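You operate a simulated robot arm through the tools that you are given. There is no shell and no other tool.

The job below is to be done with a simulated two-armed robot. You get a single attempt, and the scene is never put back.

TASK
Make the bench safe: torch off, grey block back, lid on the pot.
Fine: brush into the wooden block's left free hole; once cool, the pipe goes into the other.

Only the result counts: the job must be done as asked and must still hold three seconds after the hand-in. Knocking over, shifting, dropping, spilling or breaking anything else fails it. A push-on lid holds only when it is set on centred and level and pressed home; a screw cap is set on level and turned clockwise until tight.

THE ROBOT
Two 7-joint arms with two-finger grippers on one trunk that stands fixed in place. Base frame: the origin is at the foot of the trunk, x ahead of it, y to its left, z up; the work surface is at about z = 80. Readings come in cm, rad, newtons and seconds.
The left shoulder is at [6, 12.3, 102], the right one opposite. With the tool pointing down near the work surface each hand reaches from about 32 to 78 cm from the base axis, measured 20 degrees to its own side. Payload 1.47 kg a hand.
The TCP of each hand is the grasp point between the finger pads, 1.6 cm short of the fingertips. In the tool frame z runs along the fingers and y along their closing line. The gripper opens to 8.7 cm; its body begins 5.5 cm behind the TCP.
Orientation is that of the tool frame in the base frame, as [roll, pitch, yaw] about the fixed x, y, z axes, in that order (R = Rz(yaw) Ry(pitch) Rx(roll)). With the fingers straight down and closing along the base's y, the tool's x points along the base's -x, its y along +y and its z along -z.

THE INTERFACE
- The arms move only by the tool send_rows. It takes "left_rows", "right_rows" or both (then of equal length, played together; a hand with none holds still); each is a list of rows, each a list of 7 numbers: the shift along the tool's x, y, z in units of 400 mm (1.0 is 400 mm), then the turn, a rotation vector about the tool's x, y, z in units of 90 degrees (1.0 is 90 degrees), then the gripper command, from -1 (fully open) to 1 (shut), values between in proportion. In form: [[x, y, z, wx, wy, wz, gripper], ...]. A call has 1 to 20 rows; each row is the pose to reach, as a shift and turn from the pose commanded when the call began, along the tool's axes at that moment. A call with a number of a shift or a turn outside -1 to 1 is refused whole. Rows are played at 5 a second. More than 5 cm and 0.15 rad between two rows, or a gripper value outside its range, and nothing of the call is played. A pose out of reach is approached as far as the arm can. The call stops where the force on the tool passes 40 N (or 10 N more than at its start, if that is more) or the arm is blocked; 0.2 s more then pass. The fingers move at their own pace (about 15.3 cm/s each) and stop on an object; they squeeze with about 28 N. The grip force told is the motor's: it shows also when the fingers shut on nothing. Time passes only in rows, and 0.2 s behind the last, so rows that repeat a pose let the fingers close. The reply holds the time, the measured pose of the TCP, the force on the tool along the base axes, the opening and the grip force, in the units named above and with some noise, with the torque about the TCP (base axes, N m) and any sound that the robot's microphone picked up, and new pictures: "pictures" is both (left out), scene, wrist or none (wrist: the cameras of the hands that moved).
- Cameras (640 x 400 px; columns grow to the right, rows downward): "scene" is now at [6.35, -4.7, 157.89]; the picture's right is [-0.66, -0.75, 0.00], its down [-0.56, 0.49, -0.67] and it looks along [0.50, -0.44, -0.75] (base axes); focal length 214 px, centre (320, 200). "left" rides on the left gripper at [7.3, -1.2, -9] in its tool frame; the picture's right is [0.16, 0.99, 0.00], its down [-0.72, 0.12, -0.68] and it looks along [-0.67, 0.11, 0.73] (tool axes); focal length 247 px, centre (320, 200). "right" rides on the right gripper at [7.3, 1.2, -9] in its tool frame; the picture's right is [-0.16, 0.99, 0.00], its down [-0.72, -0.12, -0.68] and it looks along [-0.67, -0.11, 0.73] (tool axes); focal length 247 px, centre (320, 200). There is no depth. A picture from a camera that has moved, and an enlarged one, comes with that camera's place and axes in the base frame and with its lens. The place of the scene camera against the robot may be out by one fixed shift of up to 1.2 cm in any direction.
- move_column(by): moves the trunk up (or, below 0, down) by that many cm; the arms and the scene camera ride with it, the base frame stays. It gives what a move gives, with no picture.
- head_to(pan, tilt): turns the head with the scene camera to pan (to the left, within 2.094 rad either way) and tilt (down, from -0.506 to 1.204), counted from straight ahead of the robot. It gives what a move gives, and a new picture of the scene camera.
- enlarge(camera, box): a new picture of the part [left, top, right, bottom] of that camera's present view, enlarged. No time passes.
- sign_off(): hands the job in; it is judged then, once.

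Nothing tells you positions but the pictures and the camera data. Unless the task says otherwise, let go and move clear before handing in.

The tools are called after ">>>" as a command line: name --argument value ..., lists and objects as JSON in quotes. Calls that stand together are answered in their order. send_rows: Moves the arms, as the interface text tells. Its arguments: {"type":"object","properties":{"left_rows":{"type":"array","items":{"type":"array","items":{"type":"number"}}},"right_rows":{"type":"array","items":{"type":"array","items":{"type":"number"}}},"pictures":{"type":"string","enum":["both","scene","wrist","none"]}},"required":[]} The other tools are called the same way: move_column (by) moves the trunk up or down; head_to (pan, tilt) turns the head that bears the scene camera; enlarge (camera, box) takes an enlarged picture of a part of a camera's view; sign_off () hands the job in.

At the start:

```text
time_s: 0.0
left_eef_pos: [49.55, -0.3, 135.86]
left_tool_rot: [-3.141, -0.001, 3.141]
left_force: [0.1, 0.9, 0.5]
left_torque: [0.05, 0.01, 0.01]
left_width: 8.68
left_gripper_force: 0.0
right_eef_pos: [32.97, -45.98, 138.27]
right_tool_rot: [-3.141, 0.0, 3.141]
right_force: [0.1, 0.3, -0.1]
right_torque: [-0.04, -0.02, 0.02]
right_width: 8.69
right_gripper_force: 0.1
trunk travel left (down, up): [-17.5, 5.5]
head pan, tilt (commanded): [-0.719, 0.841]
```

scene: 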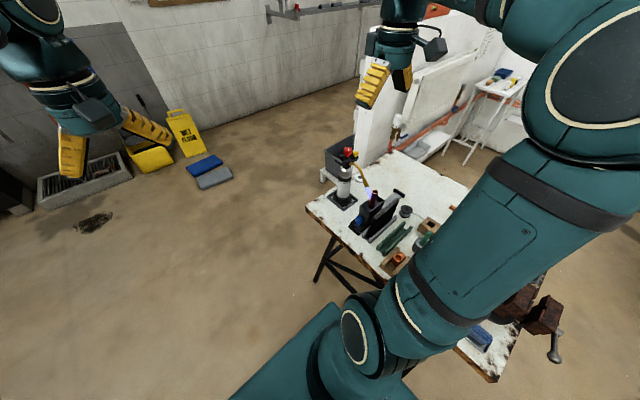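
right: 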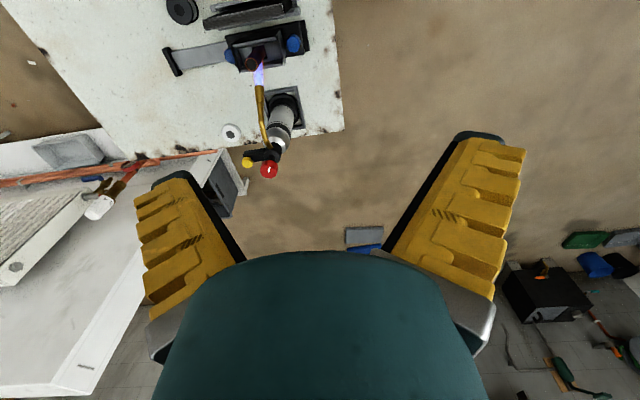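
left: 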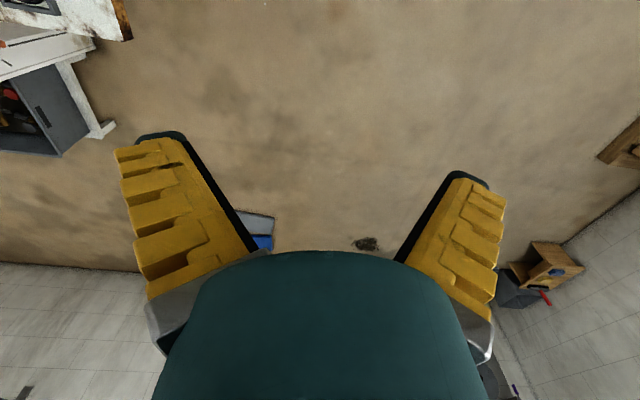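

I see a white bench to the robot's right with a lit torch, a pipe clamped in a small vise and other items, partly hidden by the right arm. I'll enlarge the views first.

>>> enlarge --camera "scene" --box '[300, 130, 460, 290]'

>>> enlarge --camera "right" --box '[60, 0, 380, 200]'

```text
2.50 times, centred on (380, 210) of scene
camera zoom: at [6.35, -4.7, 157.89], right [-0.66, -0.75, 0.0], down [-0.56, 0.49, -0.67], along [0.5, -0.44, -0.75], focal length 536 px, centre (170, 175)
```

zoom: 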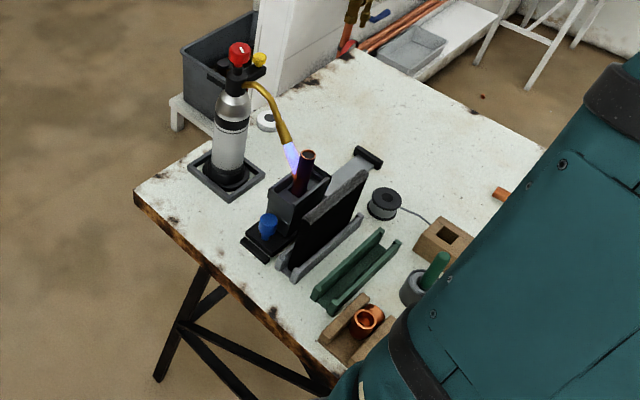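

```text
2.00 times, centred on (220, 100) of right
camera zoom: at [25.5, -44.8, 147.35], right [0.16, 0.99, 0.0], down [0.72, -0.12, 0.68], along [0.67, -0.11, -0.73], focal length 494 px, centre (520, 400)
```

zoom: 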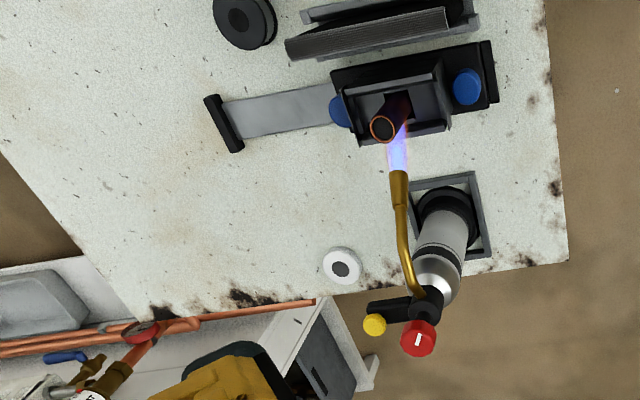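

The torch is lit and heating a copper pipe in a vise. I need better views of the whole bench, so I'll raise the right arm and look with the wrist camera.

>>> head_to --pan -1.1 --tilt 0.9

```text
time_s: 0.8
left_eef_pos: [49.62, -0.23, 135.94]
left_tool_rot: [-3.141, 0.0, -3.141]
left_force: [0.6, 0.4, -0.1]
left_torque: [0.02, -0.04, -0.02]
left_width: 8.69
left_gripper_force: 0.0
right_eef_pos: [33.02, -45.98, 138.32]
right_tool_rot: [3.141, 0.002, -3.141]
right_force: [0.5, 0.0, -0.2]
right_torque: [0.01, 0.0, 0.02]
right_width: 8.68
right_gripper_force: 0.0
trunk travel left (down, up): [-17.5, 5.5]
head pan, tilt (commanded): [-1.1, 0.901]
camera scene: at [3.87, -6.24, 157.44], right [-0.89, -0.45, 0.0], down [-0.36, 0.7, -0.62], along [0.28, -0.55, -0.78], focal length 214 px, centre (320, 200)
```

scene: 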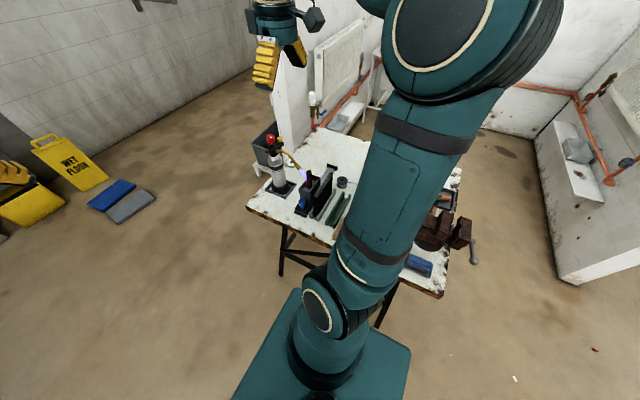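

The right arm is blocking the head camera. I'll shift the left hand to the left and swing the right hand forward and left to clear the view.

>>> send_rows --left_rows '[[0, 0.12, 0, 0, 0, 0, -1], [0, 0.24, 0, 0, 0, 0, -1], [0, 0.36, 0, 0, 0, 0, -1], [0, 0.48, 0, 0, 0, 0, -1], [0, 0.6, 0, 0, 0, 0, -1], [0, 0.72, 0, 0, 0, 0, -1], [0, 0.72, 0, 0, 0, 0, -1], [0, 0.72, 0, 0, 0, 0, -1]]' --right_rows '[[-0.05, 0.1, 0, 0, 0, 0, -1], [-0.1, 0.2, 0, 0, 0, 0, -1], [-0.15, 0.3, 0, 0, 0, 0, -1], [-0.2, 0.4, 0, 0, 0, 0, -1], [-0.25, 0.5, 0, 0, 0, 0, -1], [-0.3, 0.6, 0, 0, 0, 0, -1], [-0.35, 0.7, 0, 0, 0, 0, -1], [-0.4, 0.8, 0, 0, 0, 0, -1]]' --pictures "both"

```text
time_s: 2.6
left_eef_pos: [49.65, 28.62, 135.98]
left_tool_rot: [-3.141, 0.0, 3.14]
left_force: [0.1, 0.0, -0.5]
left_torque: [-0.05, 0.01, 0.02]
left_width: 8.7
left_gripper_force: 0.1
right_eef_pos: [49.06, -13.69, 138.25]
right_tool_rot: [-3.138, 0.0, 3.141]
right_force: [0.4, 0.1, 1.3]
right_torque: [-0.07, 0.01, 0.04]
right_width: 8.71
right_gripper_force: 0.1
trunk travel left (down, up): [-17.5, 5.5]
head pan, tilt (commanded): [-1.1, 0.901]
camera scene: at [3.97, -6.02, 157.45], right [-0.89, -0.45, 0.0], down [-0.36, 0.7, -0.62], along [0.28, -0.55, -0.78], focal length 214 px, centre (320, 200)
camera right: at [41.59, -12.44, 147.44], right [0.16, 0.99, 0.0], down [0.72, -0.11, 0.68], along [0.67, -0.11, -0.73], focal length 247 px, centre (320, 200)
camera left: at [42.3, 27.68, 144.75], right [-0.16, 0.99, 0.0], down [0.72, 0.12, 0.68], along [0.67, 0.11, -0.73], focal length 247 px, centre (320, 200)
```

scene: 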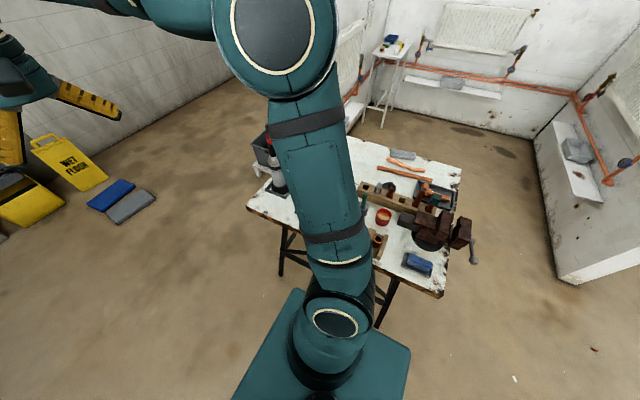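
right: 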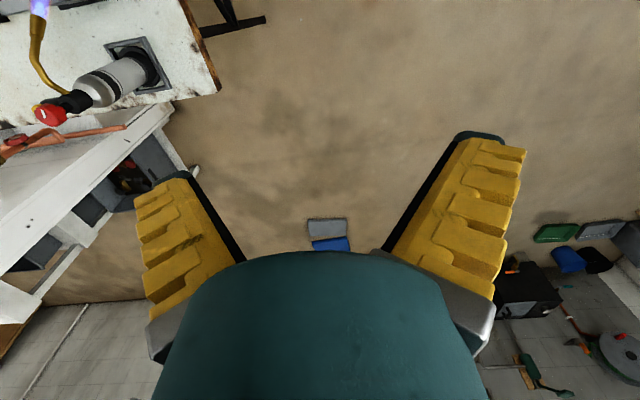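
left: 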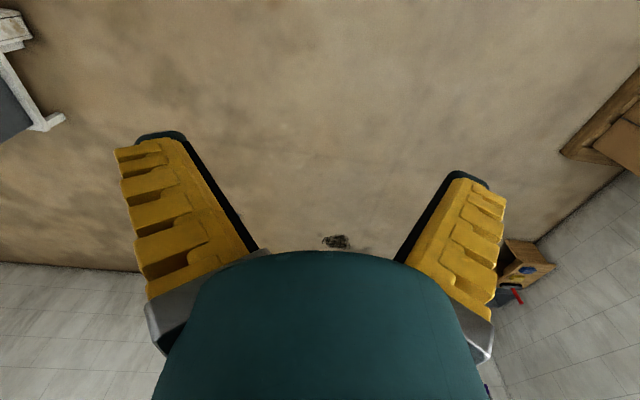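

The right half of the bench is now visible past the arm. I'll zoom in on it.

>>> enlarge --camera "scene" --box '[350, 130, 490, 300]'

>>> enlarge --camera "scene" --box '[350, 160, 450, 230]'

```text
2.35 times, centred on (420, 215) of scene
camera zoom: at [3.97, -6.02, 157.45], right [-0.89, -0.45, 0.0], down [-0.36, 0.7, -0.62], along [0.28, -0.55, -0.78], focal length 505 px, centre (85, 165)
```

zoom: 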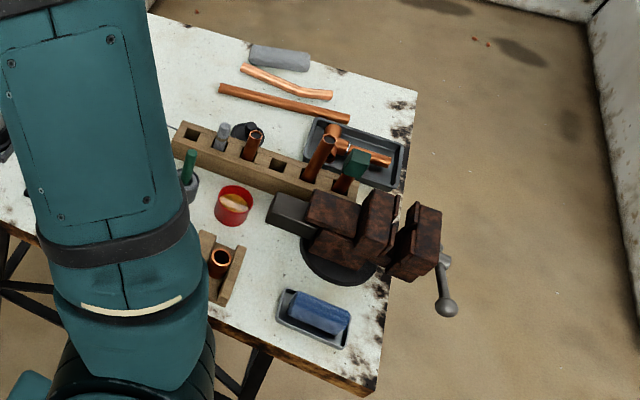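

```text
5.71 times, centred on (400, 195) of scene
camera zoom: at [3.97, -6.02, 157.45], right [-0.89, -0.45, 0.0], down [-0.36, 0.7, -0.62], along [0.28, -0.55, -0.78], focal length 1226 px, centre (-137, 229)
```

zoom: 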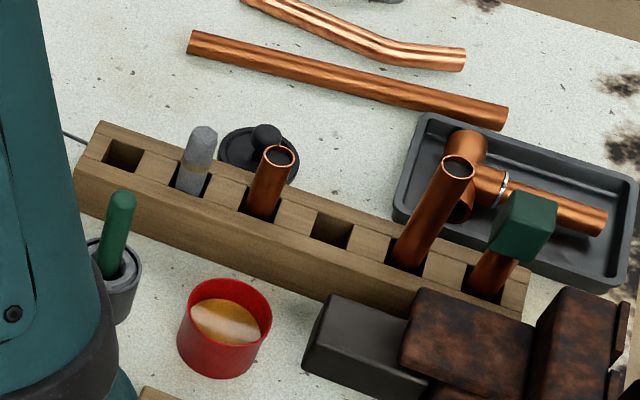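

The wooden block has six square holes, and holes 1 and 4 from the left are free. The red pot holds flux and the black lid lies behind the block. Next I'll turn the right hand to look across the bench with its wrist camera.

>>> send_rows --right_rows '[[0.06, -0.044, 0, 0, 0, 0.09, -1], [0.12, -0.088, 0, 0, 0, 0.18, -1], [0.18, -0.132, 0, 0, 0, 0.27, -1], [0.24, -0.176, 0, 0, 0, 0.36, -1], [0.3, -0.22, 0, 0, 0, 0.45, -1], [0.36, -0.264, 0, 0, 0, 0.54, -1], [0.42, -0.308, 0, 0, 0, 0.63, -1], [0.48, -0.352, 0, 0, 0, 0.72, -1], [0.54, -0.396, 0, 0, 0, 0.81, -1], [0.6, -0.44, 0, 0, 0, 0.9, -1], [0.66, -0.484, 0, 0, 0, 1.0, -1], [0.66, -0.484, 0, 0, 0, 1.0, -1]]' --pictures "both"

```text
refused: row 11 steps farther than a row can; nothing moved
```

>>> send_rows --right_rows '[[0.06, -0.044, 0, 0, 0, 0.09, -1], [0.12, -0.088, 0, 0, 0, 0.18, -1], [0.18, -0.132, 0, 0, 0, 0.27, -1], [0.24, -0.176, 0, 0, 0, 0.36, -1], [0.3, -0.22, 0, 0, 0, 0.45, -1], [0.36, -0.264, 0, 0, 0, 0.54, -1], [0.42, -0.308, 0, 0, 0, 0.63, -1], [0.48, -0.352, 0, 0, 0, 0.72, -1], [0.54, -0.396, 0, 0, 0, 0.81, -1], [0.6, -0.44, 0, 0, 0, 0.9, -1], [0.66, -0.484, 0, 0, 0, 0.95, -1], [0.66, -0.484, 0, 0, 0, 1.0, -1], [0.66, -0.484, 0, 0, 0, 1.0, -1]]' --pictures "both"

```text
time_s: 5.5
left_eef_pos: [49.54, 28.34, 135.81]
left_tool_rot: [3.141, -0.001, 3.14]
left_force: [-0.4, -0.5, -0.1]
left_torque: [-0.02, -0.04, -0.01]
left_width: 8.68
left_gripper_force: 0.0
right_eef_pos: [22.53, -33.18, 138.33]
right_tool_rot: [3.142, 0.0, 1.569]
right_force: [-0.8, -0.7, 0.6]
right_torque: [0.02, 0.01, -0.03]
right_width: 8.7
right_gripper_force: 0.1
trunk travel left (down, up): [-17.5, 5.5]
head pan, tilt (commanded): [-1.1, 0.901]
camera scene: at [3.81, -6.28, 157.44], right [-0.89, -0.45, 0.0], down [-0.36, 0.7, -0.62], along [0.28, -0.55, -0.78], focal length 214 px, centre (320, 200)
camera right: at [23.56, -26.05, 147.35], right [0.99, -0.16, 0.0], down [-0.12, -0.72, 0.68], along [-0.11, -0.67, -0.73], focal length 247 px, centre (320, 200)
```

scene: 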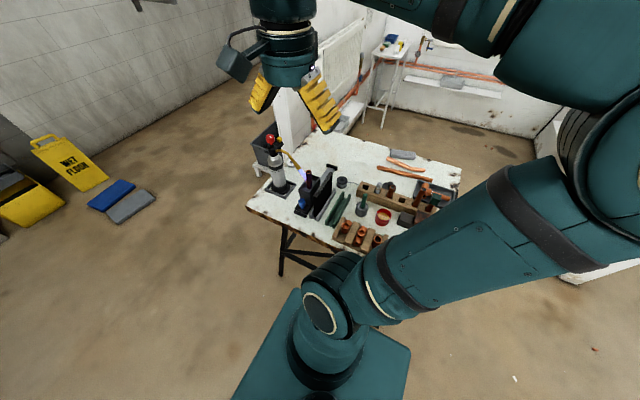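
right: 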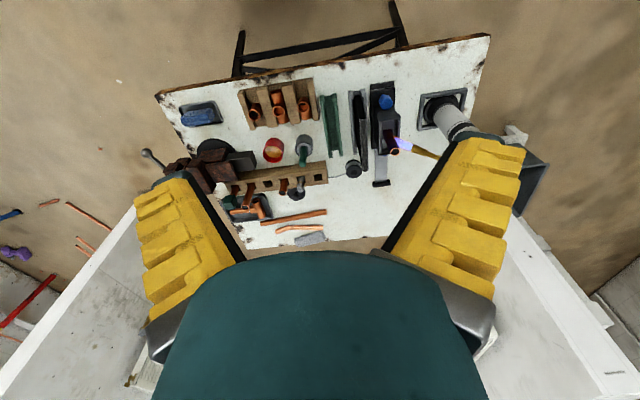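

Now both cameras see most of the bench. I'll zoom both views.

>>> enlarge --camera "right" --box '[150, 30, 350, 160]'

>>> enlarge --camera "right" --box '[310, 30, 510, 200]'

>>> enlarge --camera "right" --box '[200, 120, 360, 260]'

>>> enlarge --camera "scene" --box '[240, 120, 340, 220]'

>>> enlarge --camera "scene" --box '[310, 140, 450, 250]'

```text
3.08 times, centred on (250, 95) of right
camera zoom: at [23.56, -26.05, 147.35], right [0.99, -0.16, 0.0], down [-0.12, -0.72, 0.68], along [-0.11, -0.67, -0.73], focal length 760 px, centre (535, 523)
```

zoom: 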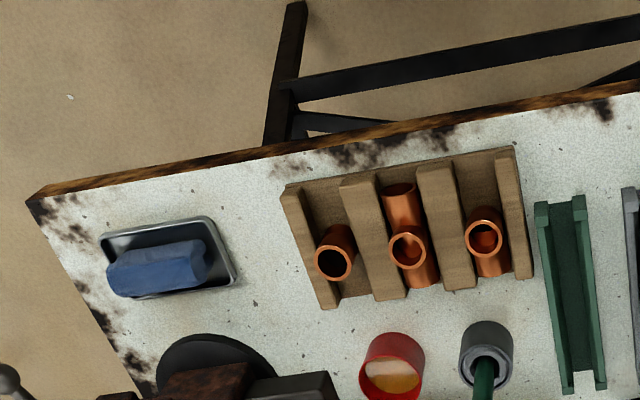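

```text
2.35 times, centred on (410, 115) of right
camera zoom: at [23.56, -26.05, 147.35], right [0.99, -0.16, 0.0], down [-0.12, -0.72, 0.68], along [-0.11, -0.67, -0.73], focal length 581 px, centre (108, 400)
```

zoom: 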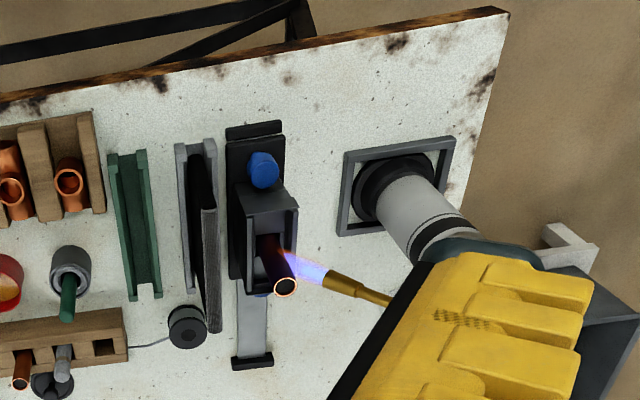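

```text
2.86 times, centred on (280, 190) of right
camera zoom: at [23.56, -26.05, 147.35], right [0.99, -0.16, 0.0], down [-0.12, -0.72, 0.68], along [-0.11, -0.67, -0.73], focal length 706 px, centre (434, 229)
```

zoom: 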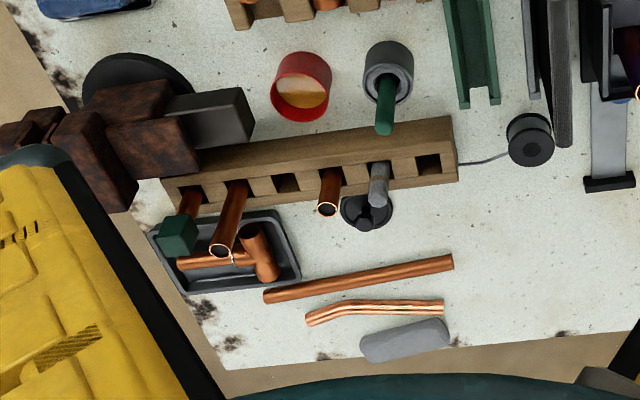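

```text
4.00 times, centred on (290, 170) of scene
camera zoom: at [3.81, -6.28, 157.44], right [-0.89, -0.45, 0.0], down [-0.36, 0.7, -0.62], along [0.28, -0.55, -0.78], focal length 858 px, centre (440, 320)
```

zoom: 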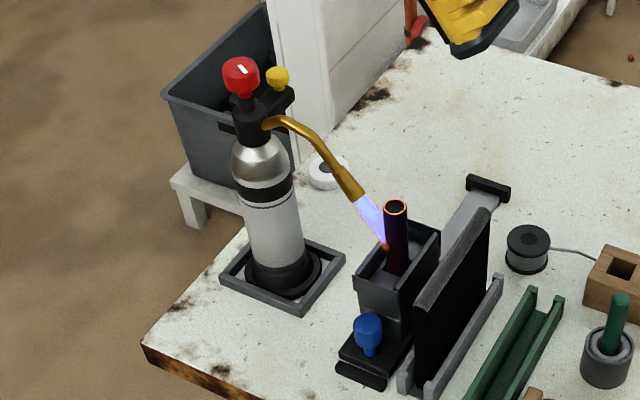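

```text
3.64 times, centred on (380, 195) of scene
camera zoom: at [3.81, -6.28, 157.44], right [-0.89, -0.45, 0.0], down [-0.36, 0.7, -0.62], along [0.28, -0.55, -0.78], focal length 780 px, centre (102, 218)
```

zoom: 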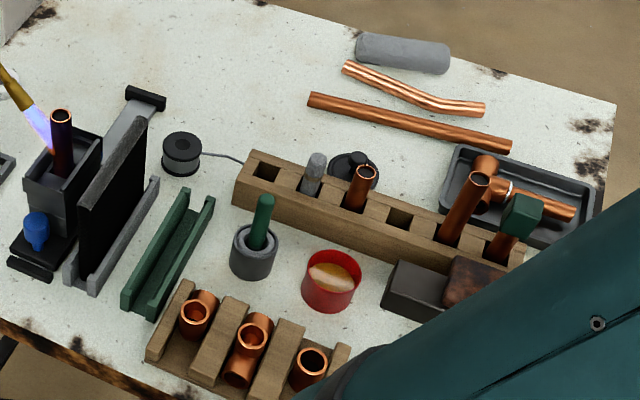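

The layout is clearer: torch at about (51,-58), hot pipe top at about (36,-60,97), a dark slab standing in a grey channel, an empty green channel, and a grey brick near the bench edge. I'll go closer with the right wrist camera to see the torch and vise.

>>> send_rows --right_rows '[[-0.028, 0.056, 0.085, 0, 0, 0, -1], [-0.057, 0.112, 0.17, 0, 0, 0, -1], [-0.085, 0.168, 0.255, 0, 0, 0, -1], [-0.113, 0.224, 0.34, 0, 0, 0, -1], [-0.142, 0.28, 0.425, 0, 0, 0, -1], [-0.17, 0.337, 0.508, 0, 0, 0, -1], [-0.17, 0.337, 0.508, 0, 0, 0, -1]]' --pictures "both"

```text
time_s: 7.0
left_eef_pos: [49.47, 28.56, 135.96]
left_tool_rot: [-3.141, 0.002, -3.14]
left_force: [-0.4, 0.6, 0.1]
left_torque: [-0.07, 0.01, 0.0]
left_width: 8.71
left_gripper_force: 0.1
right_eef_pos: [36.19, -39.95, 117.71]
right_tool_rot: [3.14, -0.001, 1.57]
right_force: [0.3, 0.2, 0.1]
right_torque: [-0.03, -0.04, -0.04]
right_width: 8.7
right_gripper_force: 0.0
trunk travel left (down, up): [-17.5, 5.5]
head pan, tilt (commanded): [-1.1, 0.901]
camera scene: at [3.76, -6.18, 157.45], right [-0.89, -0.45, 0.0], down [-0.36, 0.7, -0.62], along [0.28, -0.55, -0.78], focal length 214 px, centre (320, 200)
camera right: at [37.16, -32.58, 126.79], right [0.99, -0.16, 0.0], down [-0.12, -0.72, 0.68], along [-0.11, -0.67, -0.73], focal length 247 px, centre (320, 200)
```

scene: 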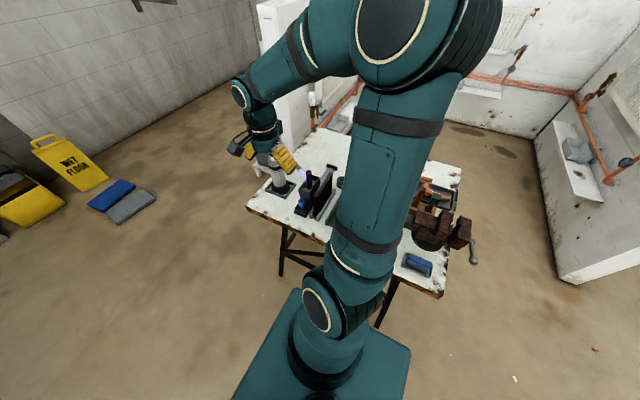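
right: 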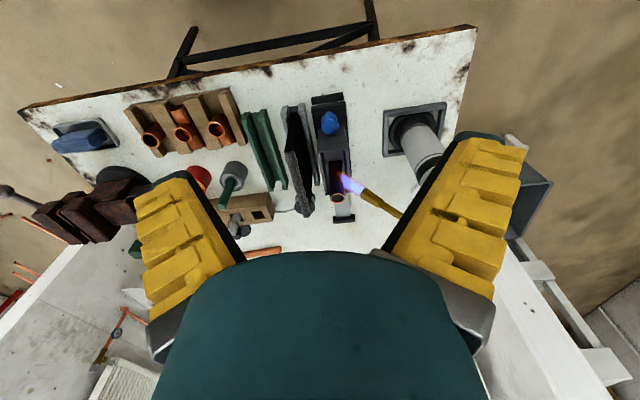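

>>> enlarge --camera "right" --box '[240, 70, 400, 230]'

>>> enlarge --camera "scene" --box '[250, 130, 350, 230]'

```text
2.50 times, centred on (320, 150) of right
camera zoom: at [37.16, -32.58, 126.79], right [0.99, -0.16, 0.0], down [-0.12, -0.72, 0.68], along [-0.11, -0.67, -0.73], focal length 617 px, centre (320, 325)
```

zoom: 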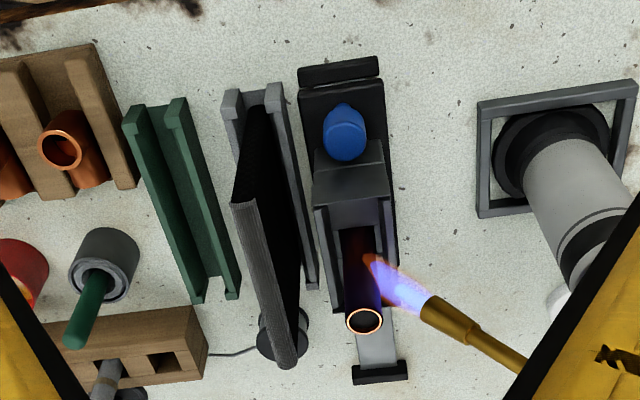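

```text
4.00 times, centred on (300, 180) of scene
camera zoom: at [3.76, -6.18, 157.45], right [-0.89, -0.45, 0.0], down [-0.36, 0.7, -0.62], along [0.28, -0.55, -0.78], focal length 858 px, centre (400, 280)
```

zoom: 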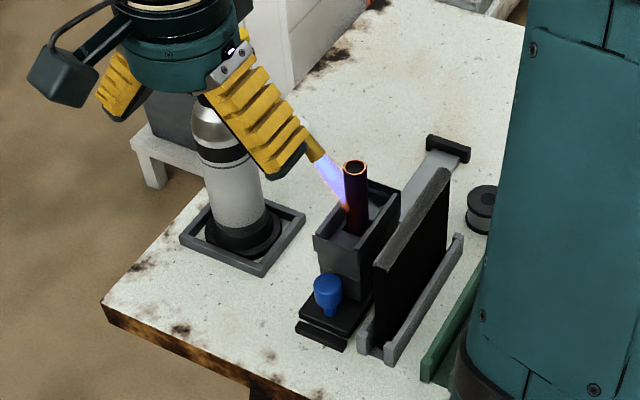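

I see the torch with red and yellow knobs, the slab in the grey channel and the carriage holding the hot pipe. I'll look from the -x side towards the torch to read the knobs and see the slab's other face.

>>> send_rows --right_rows '[[-0.02, -0.028, -0.06, 0, 0, -0.09, -1], [-0.045, -0.056, -0.12, 0, 0, -0.18, -1], [-0.068, -0.084, -0.18, 0, 0, -0.27, -1], [-0.09, -0.112, -0.2, 0, 0, -0.36, -1], [-0.113, -0.14, -0.2, 0, 0, -0.45, -1], [-0.136, -0.168, -0.2, 0, 0, -0.54, -1], [-0.16, -0.196, -0.2, 0, 0, -0.63, -1], [-0.18, -0.224, -0.2, 0, 0, -0.72, -1], [-0.2, -0.252, -0.2, 0, 0, -0.81, -1], [-0.22, -0.28, -0.2, 0, 0, -0.9, -1], [-0.25, -0.3, -0.2, 0, 0, -0.98, -1], [-0.25, -0.3, -0.2, 0, 0, -1.0, -1]]' --pictures "both"

```text
time_s: 9.7
left_eef_pos: [49.71, 28.5, 135.92]
left_tool_rot: [-3.141, 0.002, -3.141]
left_force: [0.5, 0.3, -0.5]
left_torque: [-0.02, -0.01, 0.02]
left_width: 8.71
left_gripper_force: 0.1
right_eef_pos: [24.0, -50.15, 126.03]
right_tool_rot: [-3.141, -0.001, -3.14]
right_force: [0.5, -0.5, -0.4]
right_torque: [0.02, -0.03, -0.02]
right_width: 8.7
right_gripper_force: 0.1
trunk travel left (down, up): [-17.5, 5.5]
head pan, tilt (commanded): [-1.1, 0.901]
camera scene: at [3.87, -6.21, 157.44], right [-0.89, -0.45, 0.0], down [-0.36, 0.7, -0.62], along [0.28, -0.55, -0.78], focal length 214 px, centre (320, 200)
camera right: at [16.53, -48.98, 135.0], right [0.16, 0.99, 0.0], down [0.72, -0.11, 0.68], along [0.67, -0.11, -0.73], focal length 247 px, centre (320, 200)
```

scene: 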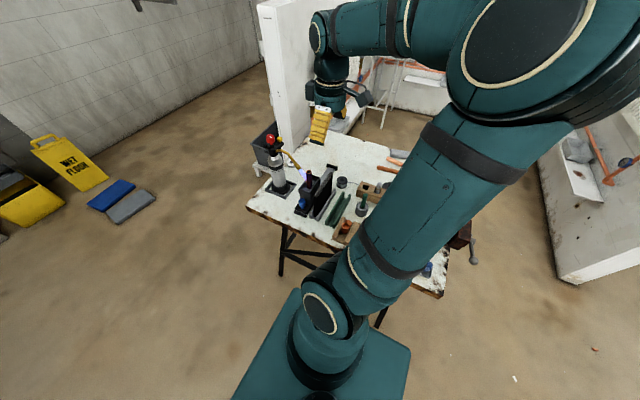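
right: 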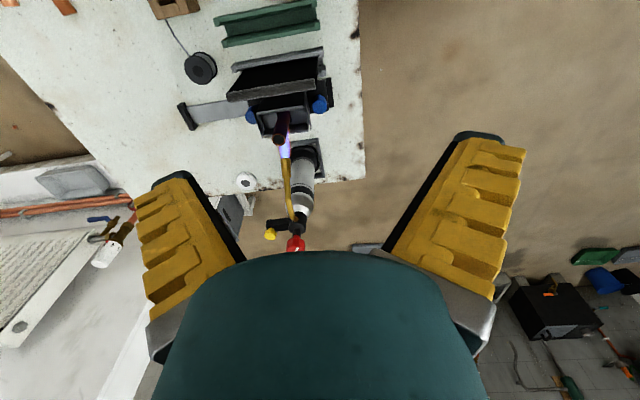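

>>> enlarge --camera "right" --box '[160, 0, 380, 140]'

>>> enlarge --camera "right" --box '[230, 130, 350, 260]'

>>> enlarge --camera "scene" --box '[240, 125, 340, 225]'

>>> enlarge --camera "scene" --box '[255, 130, 300, 175]'

```text
2.86 times, centred on (270, 70) of right
camera zoom: at [16.53, -48.98, 135.0], right [0.16, 0.99, 0.0], down [0.72, -0.11, 0.68], along [0.67, -0.11, -0.73], focal length 706 px, centre (463, 571)
```

zoom: 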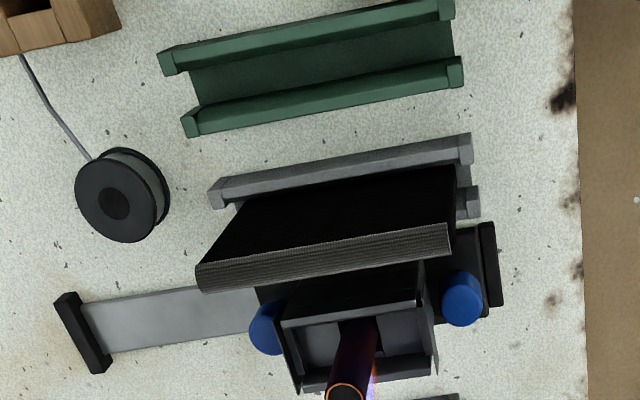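

```text
3.08 times, centred on (290, 195) of right
camera zoom: at [16.53, -48.98, 135.0], right [0.16, 0.99, 0.0], down [0.72, -0.11, 0.68], along [0.67, -0.11, -0.73], focal length 760 px, centre (412, 215)
```

zoom: 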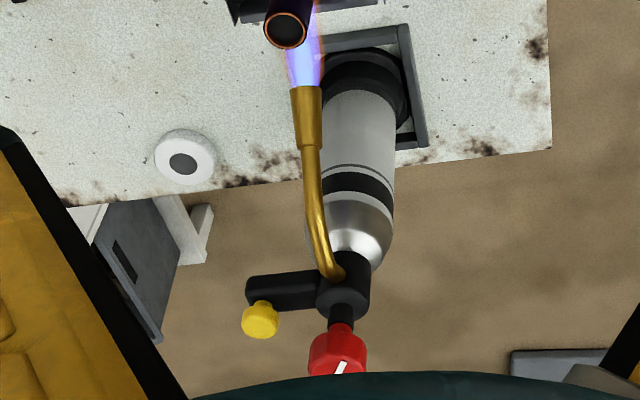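

```text
4.00 times, centred on (290, 175) of scene
camera zoom: at [3.87, -6.21, 157.44], right [-0.89, -0.45, 0.0], down [-0.36, 0.7, -0.62], along [0.28, -0.55, -0.78], focal length 858 px, centre (440, 300)
```

zoom: 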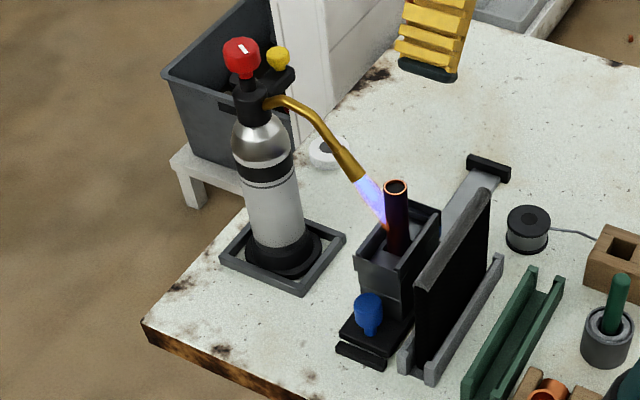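

```text
8.89 times, centred on (278, 152) of scene
camera zoom: at [3.87, -6.21, 157.44], right [-0.89, -0.45, 0.0], down [-0.36, 0.7, -0.62], along [0.28, -0.55, -0.78], focal length 1906 px, centre (698, 622)
```

zoom: 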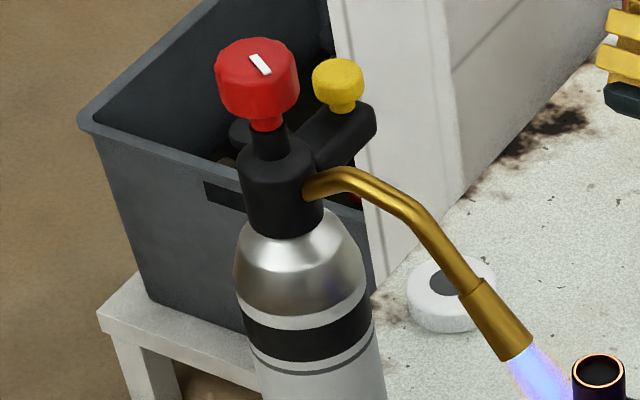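

The torch's red knob has a white mark on a vertical axis and the yellow one is an igniter button. To work out what "grey block back" means I want a low, level look at the carriage and slab from the front.

>>> send_rows --right_rows '[[-0.03, 0.05, 0.0, 0, 0, 0.09, -1], [-0.06, 0.1, 0.04, 0, 0, 0.18, -1], [-0.09, 0.15, 0.08, 0, 0, 0.27, -1], [-0.12, 0.2, 0.12, 0, 0, 0.36, -1], [-0.15, 0.25, 0.16, 0, 0, 0.45, -1], [-0.18, 0.3, 0.2, 0, 0, 0.54, -1], [-0.21, 0.35, 0.24, 0, 0, 0.63, -1], [-0.24, 0.4, 0.28, 0, 0, 0.72, -1], [-0.27, 0.45, 0.32, 0, 0, 0.81, -1], [-0.3, 0.5, 0.36, 0, 0, 0.9, -1], [-0.33, 0.55, 0.4, 0, 0, 0.97, -1], [-0.35, 0.575, 0.4, 0, 0, 1.0, -1]]' --pictures "none"

>>> send_rows --right_rows '[[0.0, 0.0, 0.03, 0, -0.09, 0, -1], [0.0, 0.0, 0.06, 0, -0.18, 0, -1], [0.0, 0.0, 0.09, 0, -0.27, 0, -1], [0.0, 0.0, 0.12, 0, -0.32, 0, -1], [0.0, 0.0, 0.12, 0, -0.32, 0, -1]]' --pictures "both"

```text
time_s: 12.2
left_eef_pos: [49.59, 28.48, 135.82]
left_tool_rot: [3.14, -0.001, 3.141]
left_force: [-0.2, 0.2, -0.8]
left_torque: [0.02, 0.0, 0.02]
left_width: 8.69
left_gripper_force: 0.1
right_eef_pos: [37.98, -27.15, 109.92]
right_tool_rot: [-3.14, -0.001, 1.568]
right_force: [0.1, 0.5, -0.1]
right_torque: [-0.02, -0.01, 0.03]
right_width: 8.69
right_gripper_force: 0.0
trunk travel left (down, up): [-17.5, 5.5]
head pan, tilt (commanded): [-1.1, 0.901]
```

```text
time_s: 13.4
left_eef_pos: [49.51, 28.5, 135.9]
left_tool_rot: [3.141, 0.0, 3.14]
left_force: [0.2, 0.1, 0.6]
left_torque: [0.0, 0.02, -0.02]
left_width: 8.69
left_gripper_force: 0.1
right_eef_pos: [38.07, -27.15, 105.25]
right_tool_rot: [-3.141, 0.504, 1.571]
right_force: [0.2, -0.8, 0.3]
right_torque: [-0.01, 0.01, 0.01]
right_width: 8.71
right_gripper_force: 0.1
trunk travel left (down, up): [-17.5, 5.5]
head pan, tilt (commanded): [-1.1, 0.901]
camera scene: at [3.84, -6.25, 157.45], right [-0.89, -0.45, 0.0], down [-0.36, 0.7, -0.62], along [0.28, -0.55, -0.78], focal length 214 px, centre (320, 200)
camera right: at [39.13, -16.41, 109.68], right [0.99, -0.14, 0.08], down [-0.12, -0.31, 0.95], along [-0.11, -0.94, -0.32], focal length 247 px, centre (320, 200)
```

scene: 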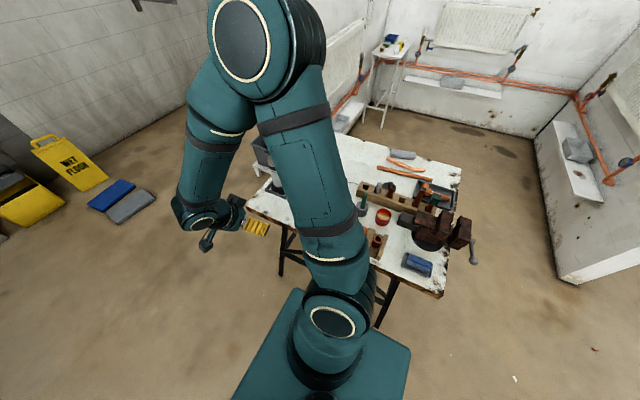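
right: 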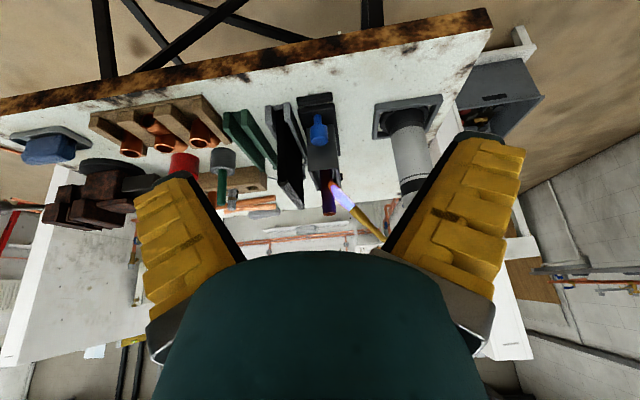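

>>> enlarge --camera "right" --box '[210, 80, 390, 230]'

>>> enlarge --camera "scene" --box '[345, 170, 475, 290]'

```text
2.67 times, centred on (300, 155) of right
camera zoom: at [39.13, -16.41, 109.68], right [0.99, -0.14, 0.08], down [-0.12, -0.31, 0.95], along [-0.11, -0.94, -0.32], focal length 659 px, centre (373, 320)
```

zoom: 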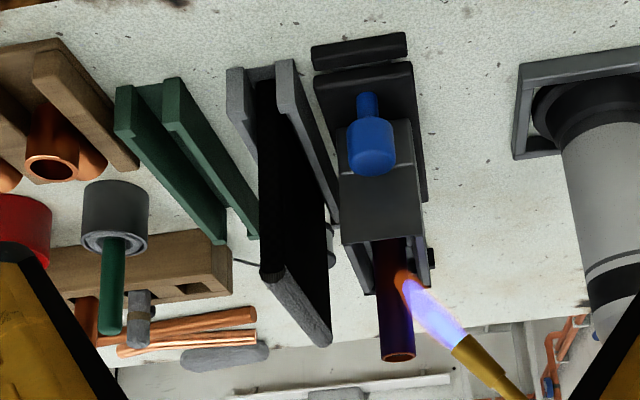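

```text
3.33 times, centred on (410, 230) of scene
camera zoom: at [3.84, -6.25, 157.45], right [-0.89, -0.45, 0.0], down [-0.36, 0.7, -0.62], along [0.28, -0.55, -0.78], focal length 715 px, centre (20, 100)
```

zoom: 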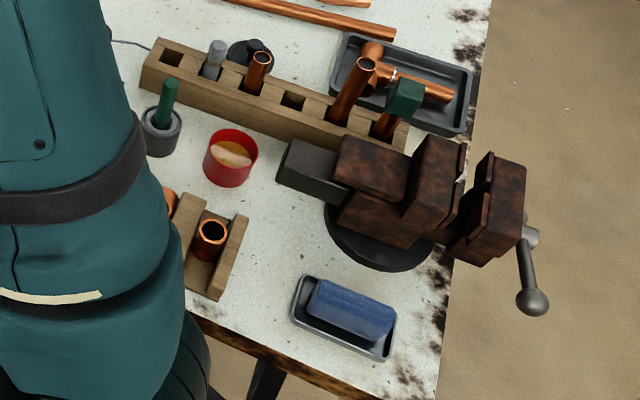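

The low view shows a dark carriage with blue handles on a rail between end stops, and a slab in the grey channel. I'll zoom in hard on the carriage, slab and channels to decide which is the "grey block".

>>> enlarge --camera "right" --box '[290, 85, 350, 155]'

>>> enlarge --camera "right" --box '[265, 90, 345, 220]'

>>> enlarge --camera "right" --box '[205, 95, 285, 220]'

>>> enlarge --camera "scene" --box '[355, 190, 400, 235]'

>>> enlarge --camera "scene" --box '[360, 170, 450, 220]'

```text
5.71 times, centred on (320, 120) of right
camera zoom: at [39.13, -16.41, 109.68], right [0.99, -0.14, 0.08], down [-0.12, -0.31, 0.95], along [-0.11, -0.94, -0.32], focal length 1411 px, centre (320, 657)
```

zoom: 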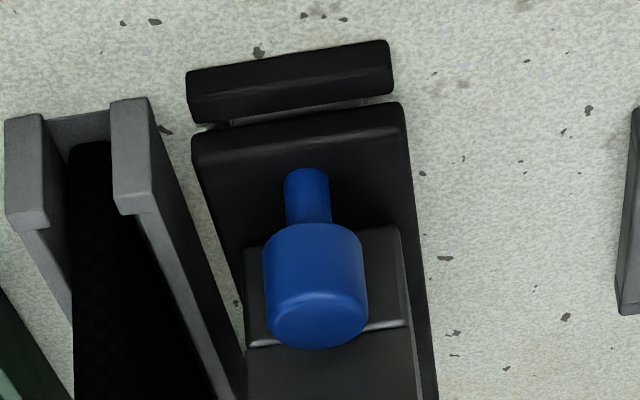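

```text
3.08 times, centred on (305, 155) of right
camera zoom: at [39.13, -16.41, 109.68], right [0.99, -0.14, 0.08], down [-0.12, -0.31, 0.95], along [-0.11, -0.94, -0.32], focal length 760 px, centre (366, 338)
```

zoom: 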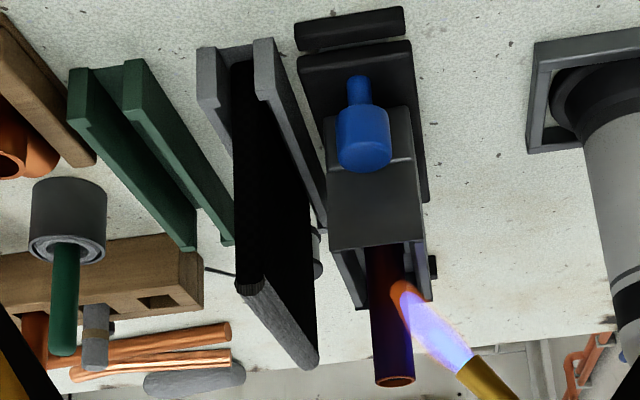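

```text
3.20 times, centred on (245, 158) of right
camera zoom: at [39.13, -16.41, 109.68], right [0.99, -0.14, 0.08], down [-0.12, -0.31, 0.95], along [-0.11, -0.94, -0.32], focal length 790 px, centre (560, 336)
```

zoom: 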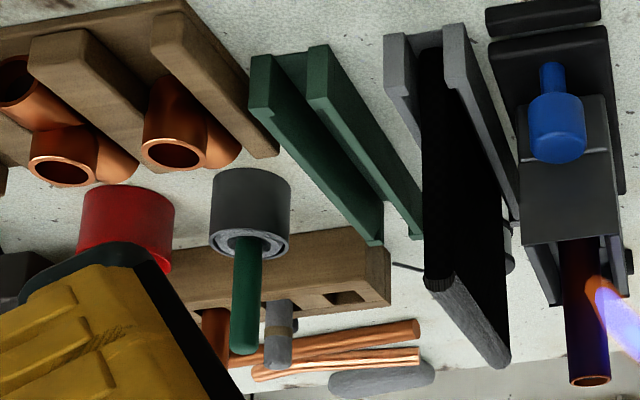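

```text
8.89 times, centred on (378, 212) of scene
camera zoom: at [3.84, -6.25, 157.45], right [-0.89, -0.45, 0.0], down [-0.36, 0.7, -0.62], along [0.28, -0.55, -0.78], focal length 1906 px, centre (-191, 89)
```

zoom: 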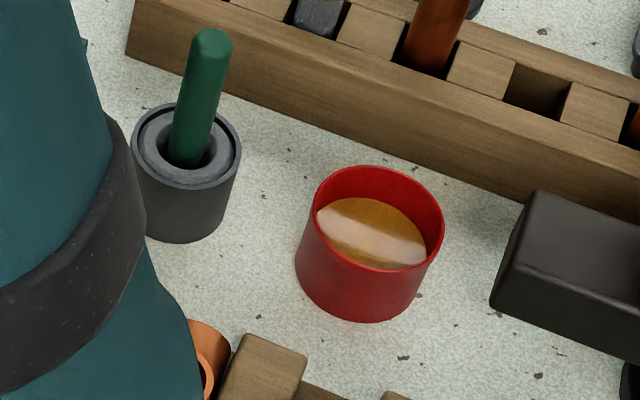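

```text
7.11 times, centred on (405, 195) of scene
camera zoom: at [3.84, -6.25, 157.45], right [-0.89, -0.45, 0.0], down [-0.36, 0.7, -0.62], along [0.28, -0.55, -0.78], focal length 1525 px, centre (-284, 236)
```

zoom: 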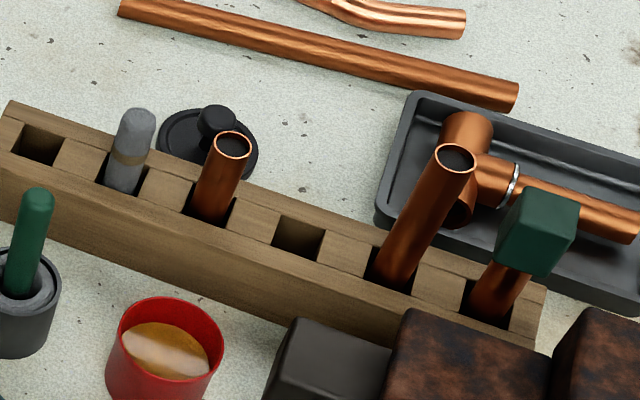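

I'll zoom tightly on the surfaces to judge true colours of the slab and the carriage body.

>>> enlarge --camera "right" --box '[270, 150, 310, 215]'

>>> enlarge --camera "right" --box '[300, 130, 350, 190]'

>>> enlarge --camera "right" --box '[260, 95, 310, 135]'

```text
6.15 times, centred on (290, 182) of right
camera zoom: at [39.13, -16.41, 109.68], right [0.99, -0.14, 0.08], down [-0.12, -0.31, 0.95], along [-0.11, -0.94, -0.32], focal length 1520 px, centre (505, 308)
```

zoom: 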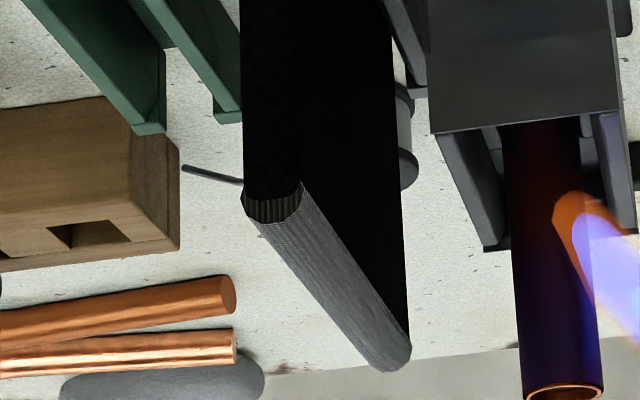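

```text
6.67 times, centred on (325, 160) of right
camera zoom: at [39.13, -16.41, 109.68], right [0.99, -0.14, 0.08], down [-0.12, -0.31, 0.95], along [-0.11, -0.94, -0.32], focal length 1646 px, centre (287, 467)
```

zoom: 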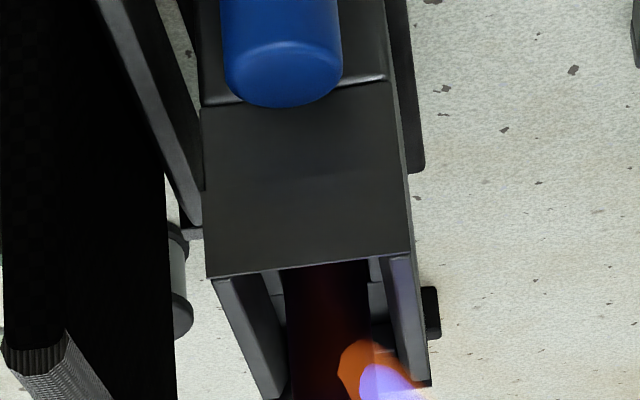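

```text
10.00 times, centred on (285, 115) of right
camera zoom: at [39.13, -16.41, 109.68], right [0.99, -0.14, 0.08], down [-0.12, -0.31, 0.95], along [-0.11, -0.94, -0.32], focal length 2470 px, centre (670, 1050)
```

zoom: 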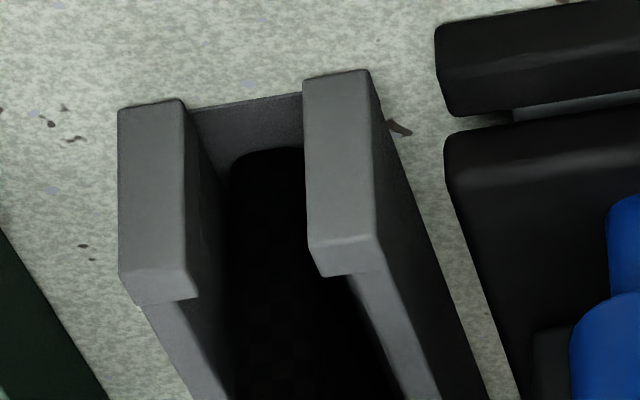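

I take the dark-grey carriage block on the rail (blue handles, holding the pipe) as the "grey block", since the slab is black and already seated. The torch comes first, so I'll get a good view of its red knob from the wrist camera.

>>> send_rows --right_rows '[[-0.051, 0, -0.093, 0, 0.08, 0, -1], [-0.103, 0, -0.186, 0, 0.16, 0, -1], [-0.154, 0, -0.279, 0, 0.24, 0, -1], [-0.205, 0, -0.372, 0, 0.32, 0, -1], [-0.205, 0, -0.372, 0, 0.32, 0, -1]]' --pictures "none"

```text
time_s: 14.7
left_eef_pos: [49.69, 28.48, 135.87]
left_tool_rot: [-3.141, 0.0, 3.141]
left_force: [-0.2, 0.4, 0.1]
left_torque: [-0.01, 0.02, 0.01]
left_width: 8.73
left_gripper_force: 0.0
right_eef_pos: [38.12, -26.93, 122.21]
right_tool_rot: [-3.141, -0.003, 1.57]
right_force: [-0.2, 0.0, -1.3]
right_torque: [-0.01, 0.01, 0.03]
right_width: 8.69
right_gripper_force: 0.1
trunk travel left (down, up): [-17.5, 5.5]
head pan, tilt (commanded): [-1.1, 0.901]
```

Now moving to look forward (+x) at the torch head from above the carriage.

>>> send_rows --right_rows '[[-0.06, -0.0125, -0.01, 0, 0, -0.09, -1], [-0.12, -0.025, -0.02, 0, 0, -0.18, -1], [-0.18, -0.0375, -0.03, 0, 0, -0.27, -1], [-0.24, -0.05, -0.04, 0, 0, -0.36, -1], [-0.3, -0.0625, -0.05, 0, 0, -0.45, -1], [-0.36, -0.075, -0.05, 0, 0, -0.54, -1], [-0.42, -0.0875, -0.05, 0, 0, -0.63, -1], [-0.48, -0.1, -0.05, 0, 0, -0.72, -1], [-0.54, -0.1125, -0.05, 0, 0, -0.81, -1], [-0.6, -0.125, -0.05, 0, 0, -0.9, -1], [-0.66, -0.1375, -0.05, 0, 0, -0.97, -1], [-0.72, -0.15, -0.05, 0, 0, -1.0, -1], [-0.725, -0.15, -0.05, 0, 0, -1.0, -1]]' --pictures "both"

```text
time_s: 17.4
left_eef_pos: [49.52, 28.45, 135.88]
left_tool_rot: [3.141, -0.001, -3.141]
left_force: [-0.6, 0.4, -0.4]
left_torque: [0.01, 0.0, -0.01]
left_width: 8.72
left_gripper_force: 0.1
right_eef_pos: [32.18, -56.16, 124.16]
right_tool_rot: [3.141, 0.001, -3.14]
right_force: [-0.1, 0.2, -0.3]
right_torque: [0.0, 0.04, -0.02]
right_width: 8.7
right_gripper_force: 0.0
trunk travel left (down, up): [-17.5, 5.5]
head pan, tilt (commanded): [-1.1, 0.901]
camera scene: at [3.86, -6.21, 157.45], right [-0.89, -0.45, 0.0], down [-0.36, 0.7, -0.62], along [0.28, -0.55, -0.78], focal length 214 px, centre (320, 200)
camera right: at [24.63, -54.98, 133.19], right [0.16, 0.99, 0.0], down [0.72, -0.12, 0.68], along [0.67, -0.11, -0.73], focal length 247 px, centre (320, 200)
```

scene: 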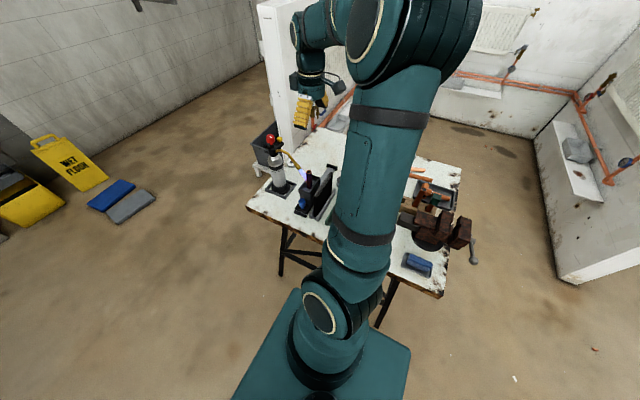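
right: 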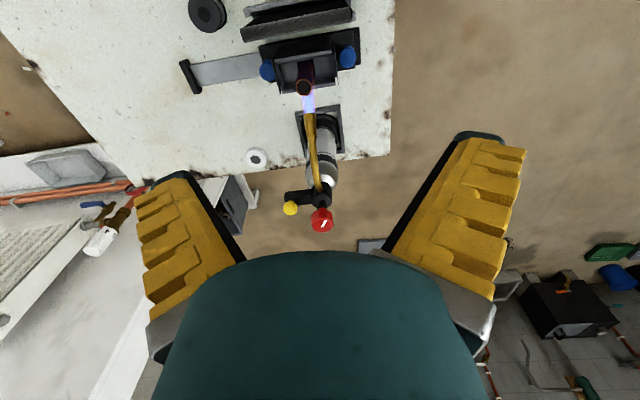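

>>> enlarge --camera "right" --box '[270, 180, 350, 240]'

>>> enlarge --camera "right" --box '[180, 10, 380, 170]'

>>> enlarge --camera "scene" --box '[255, 130, 300, 175]'

```text
6.67 times, centred on (310, 210) of right
camera zoom: at [24.63, -54.98, 133.19], right [0.16, 0.99, 0.0], down [0.72, -0.12, 0.68], along [0.67, -0.11, -0.73], focal length 1646 px, centre (387, 133)
```

zoom: 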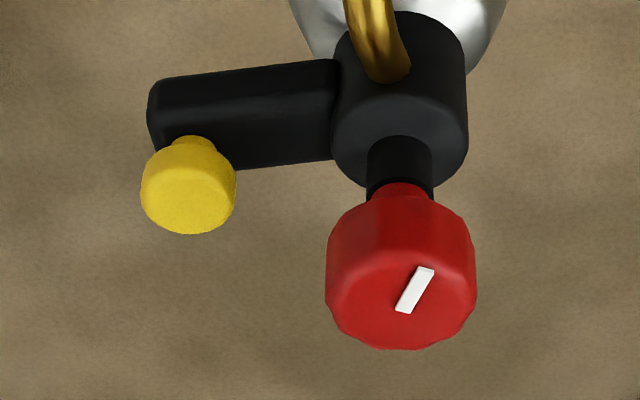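

```text
2.50 times, centred on (280, 90) of right
camera zoom: at [24.63, -54.98, 133.19], right [0.16, 0.99, 0.0], down [0.72, -0.12, 0.68], along [0.67, -0.11, -0.73], focal length 617 px, centre (420, 475)
```

zoom: 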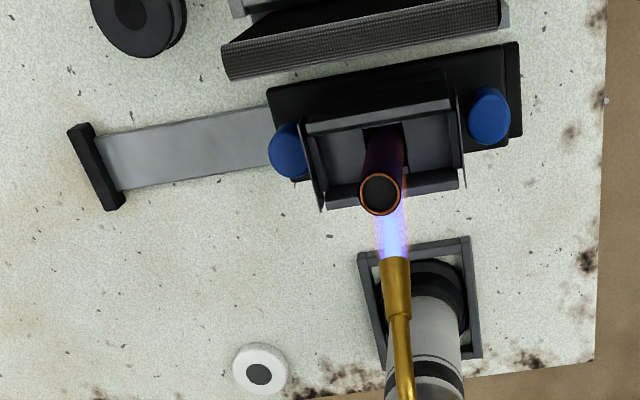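

```text
8.89 times, centred on (278, 152) of scene
camera zoom: at [3.86, -6.21, 157.45], right [-0.89, -0.45, 0.0], down [-0.36, 0.7, -0.62], along [0.28, -0.55, -0.78], focal length 1906 px, centre (698, 622)
```

zoom: 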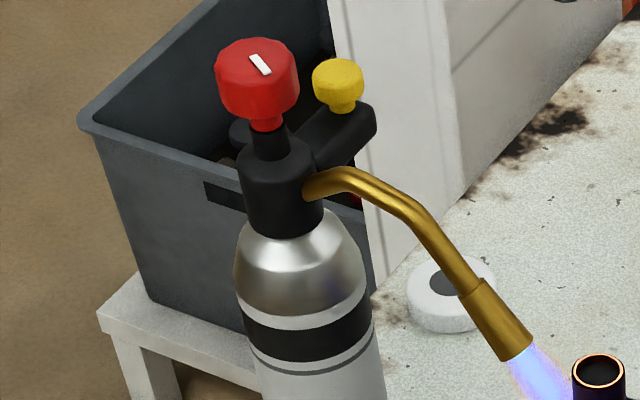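

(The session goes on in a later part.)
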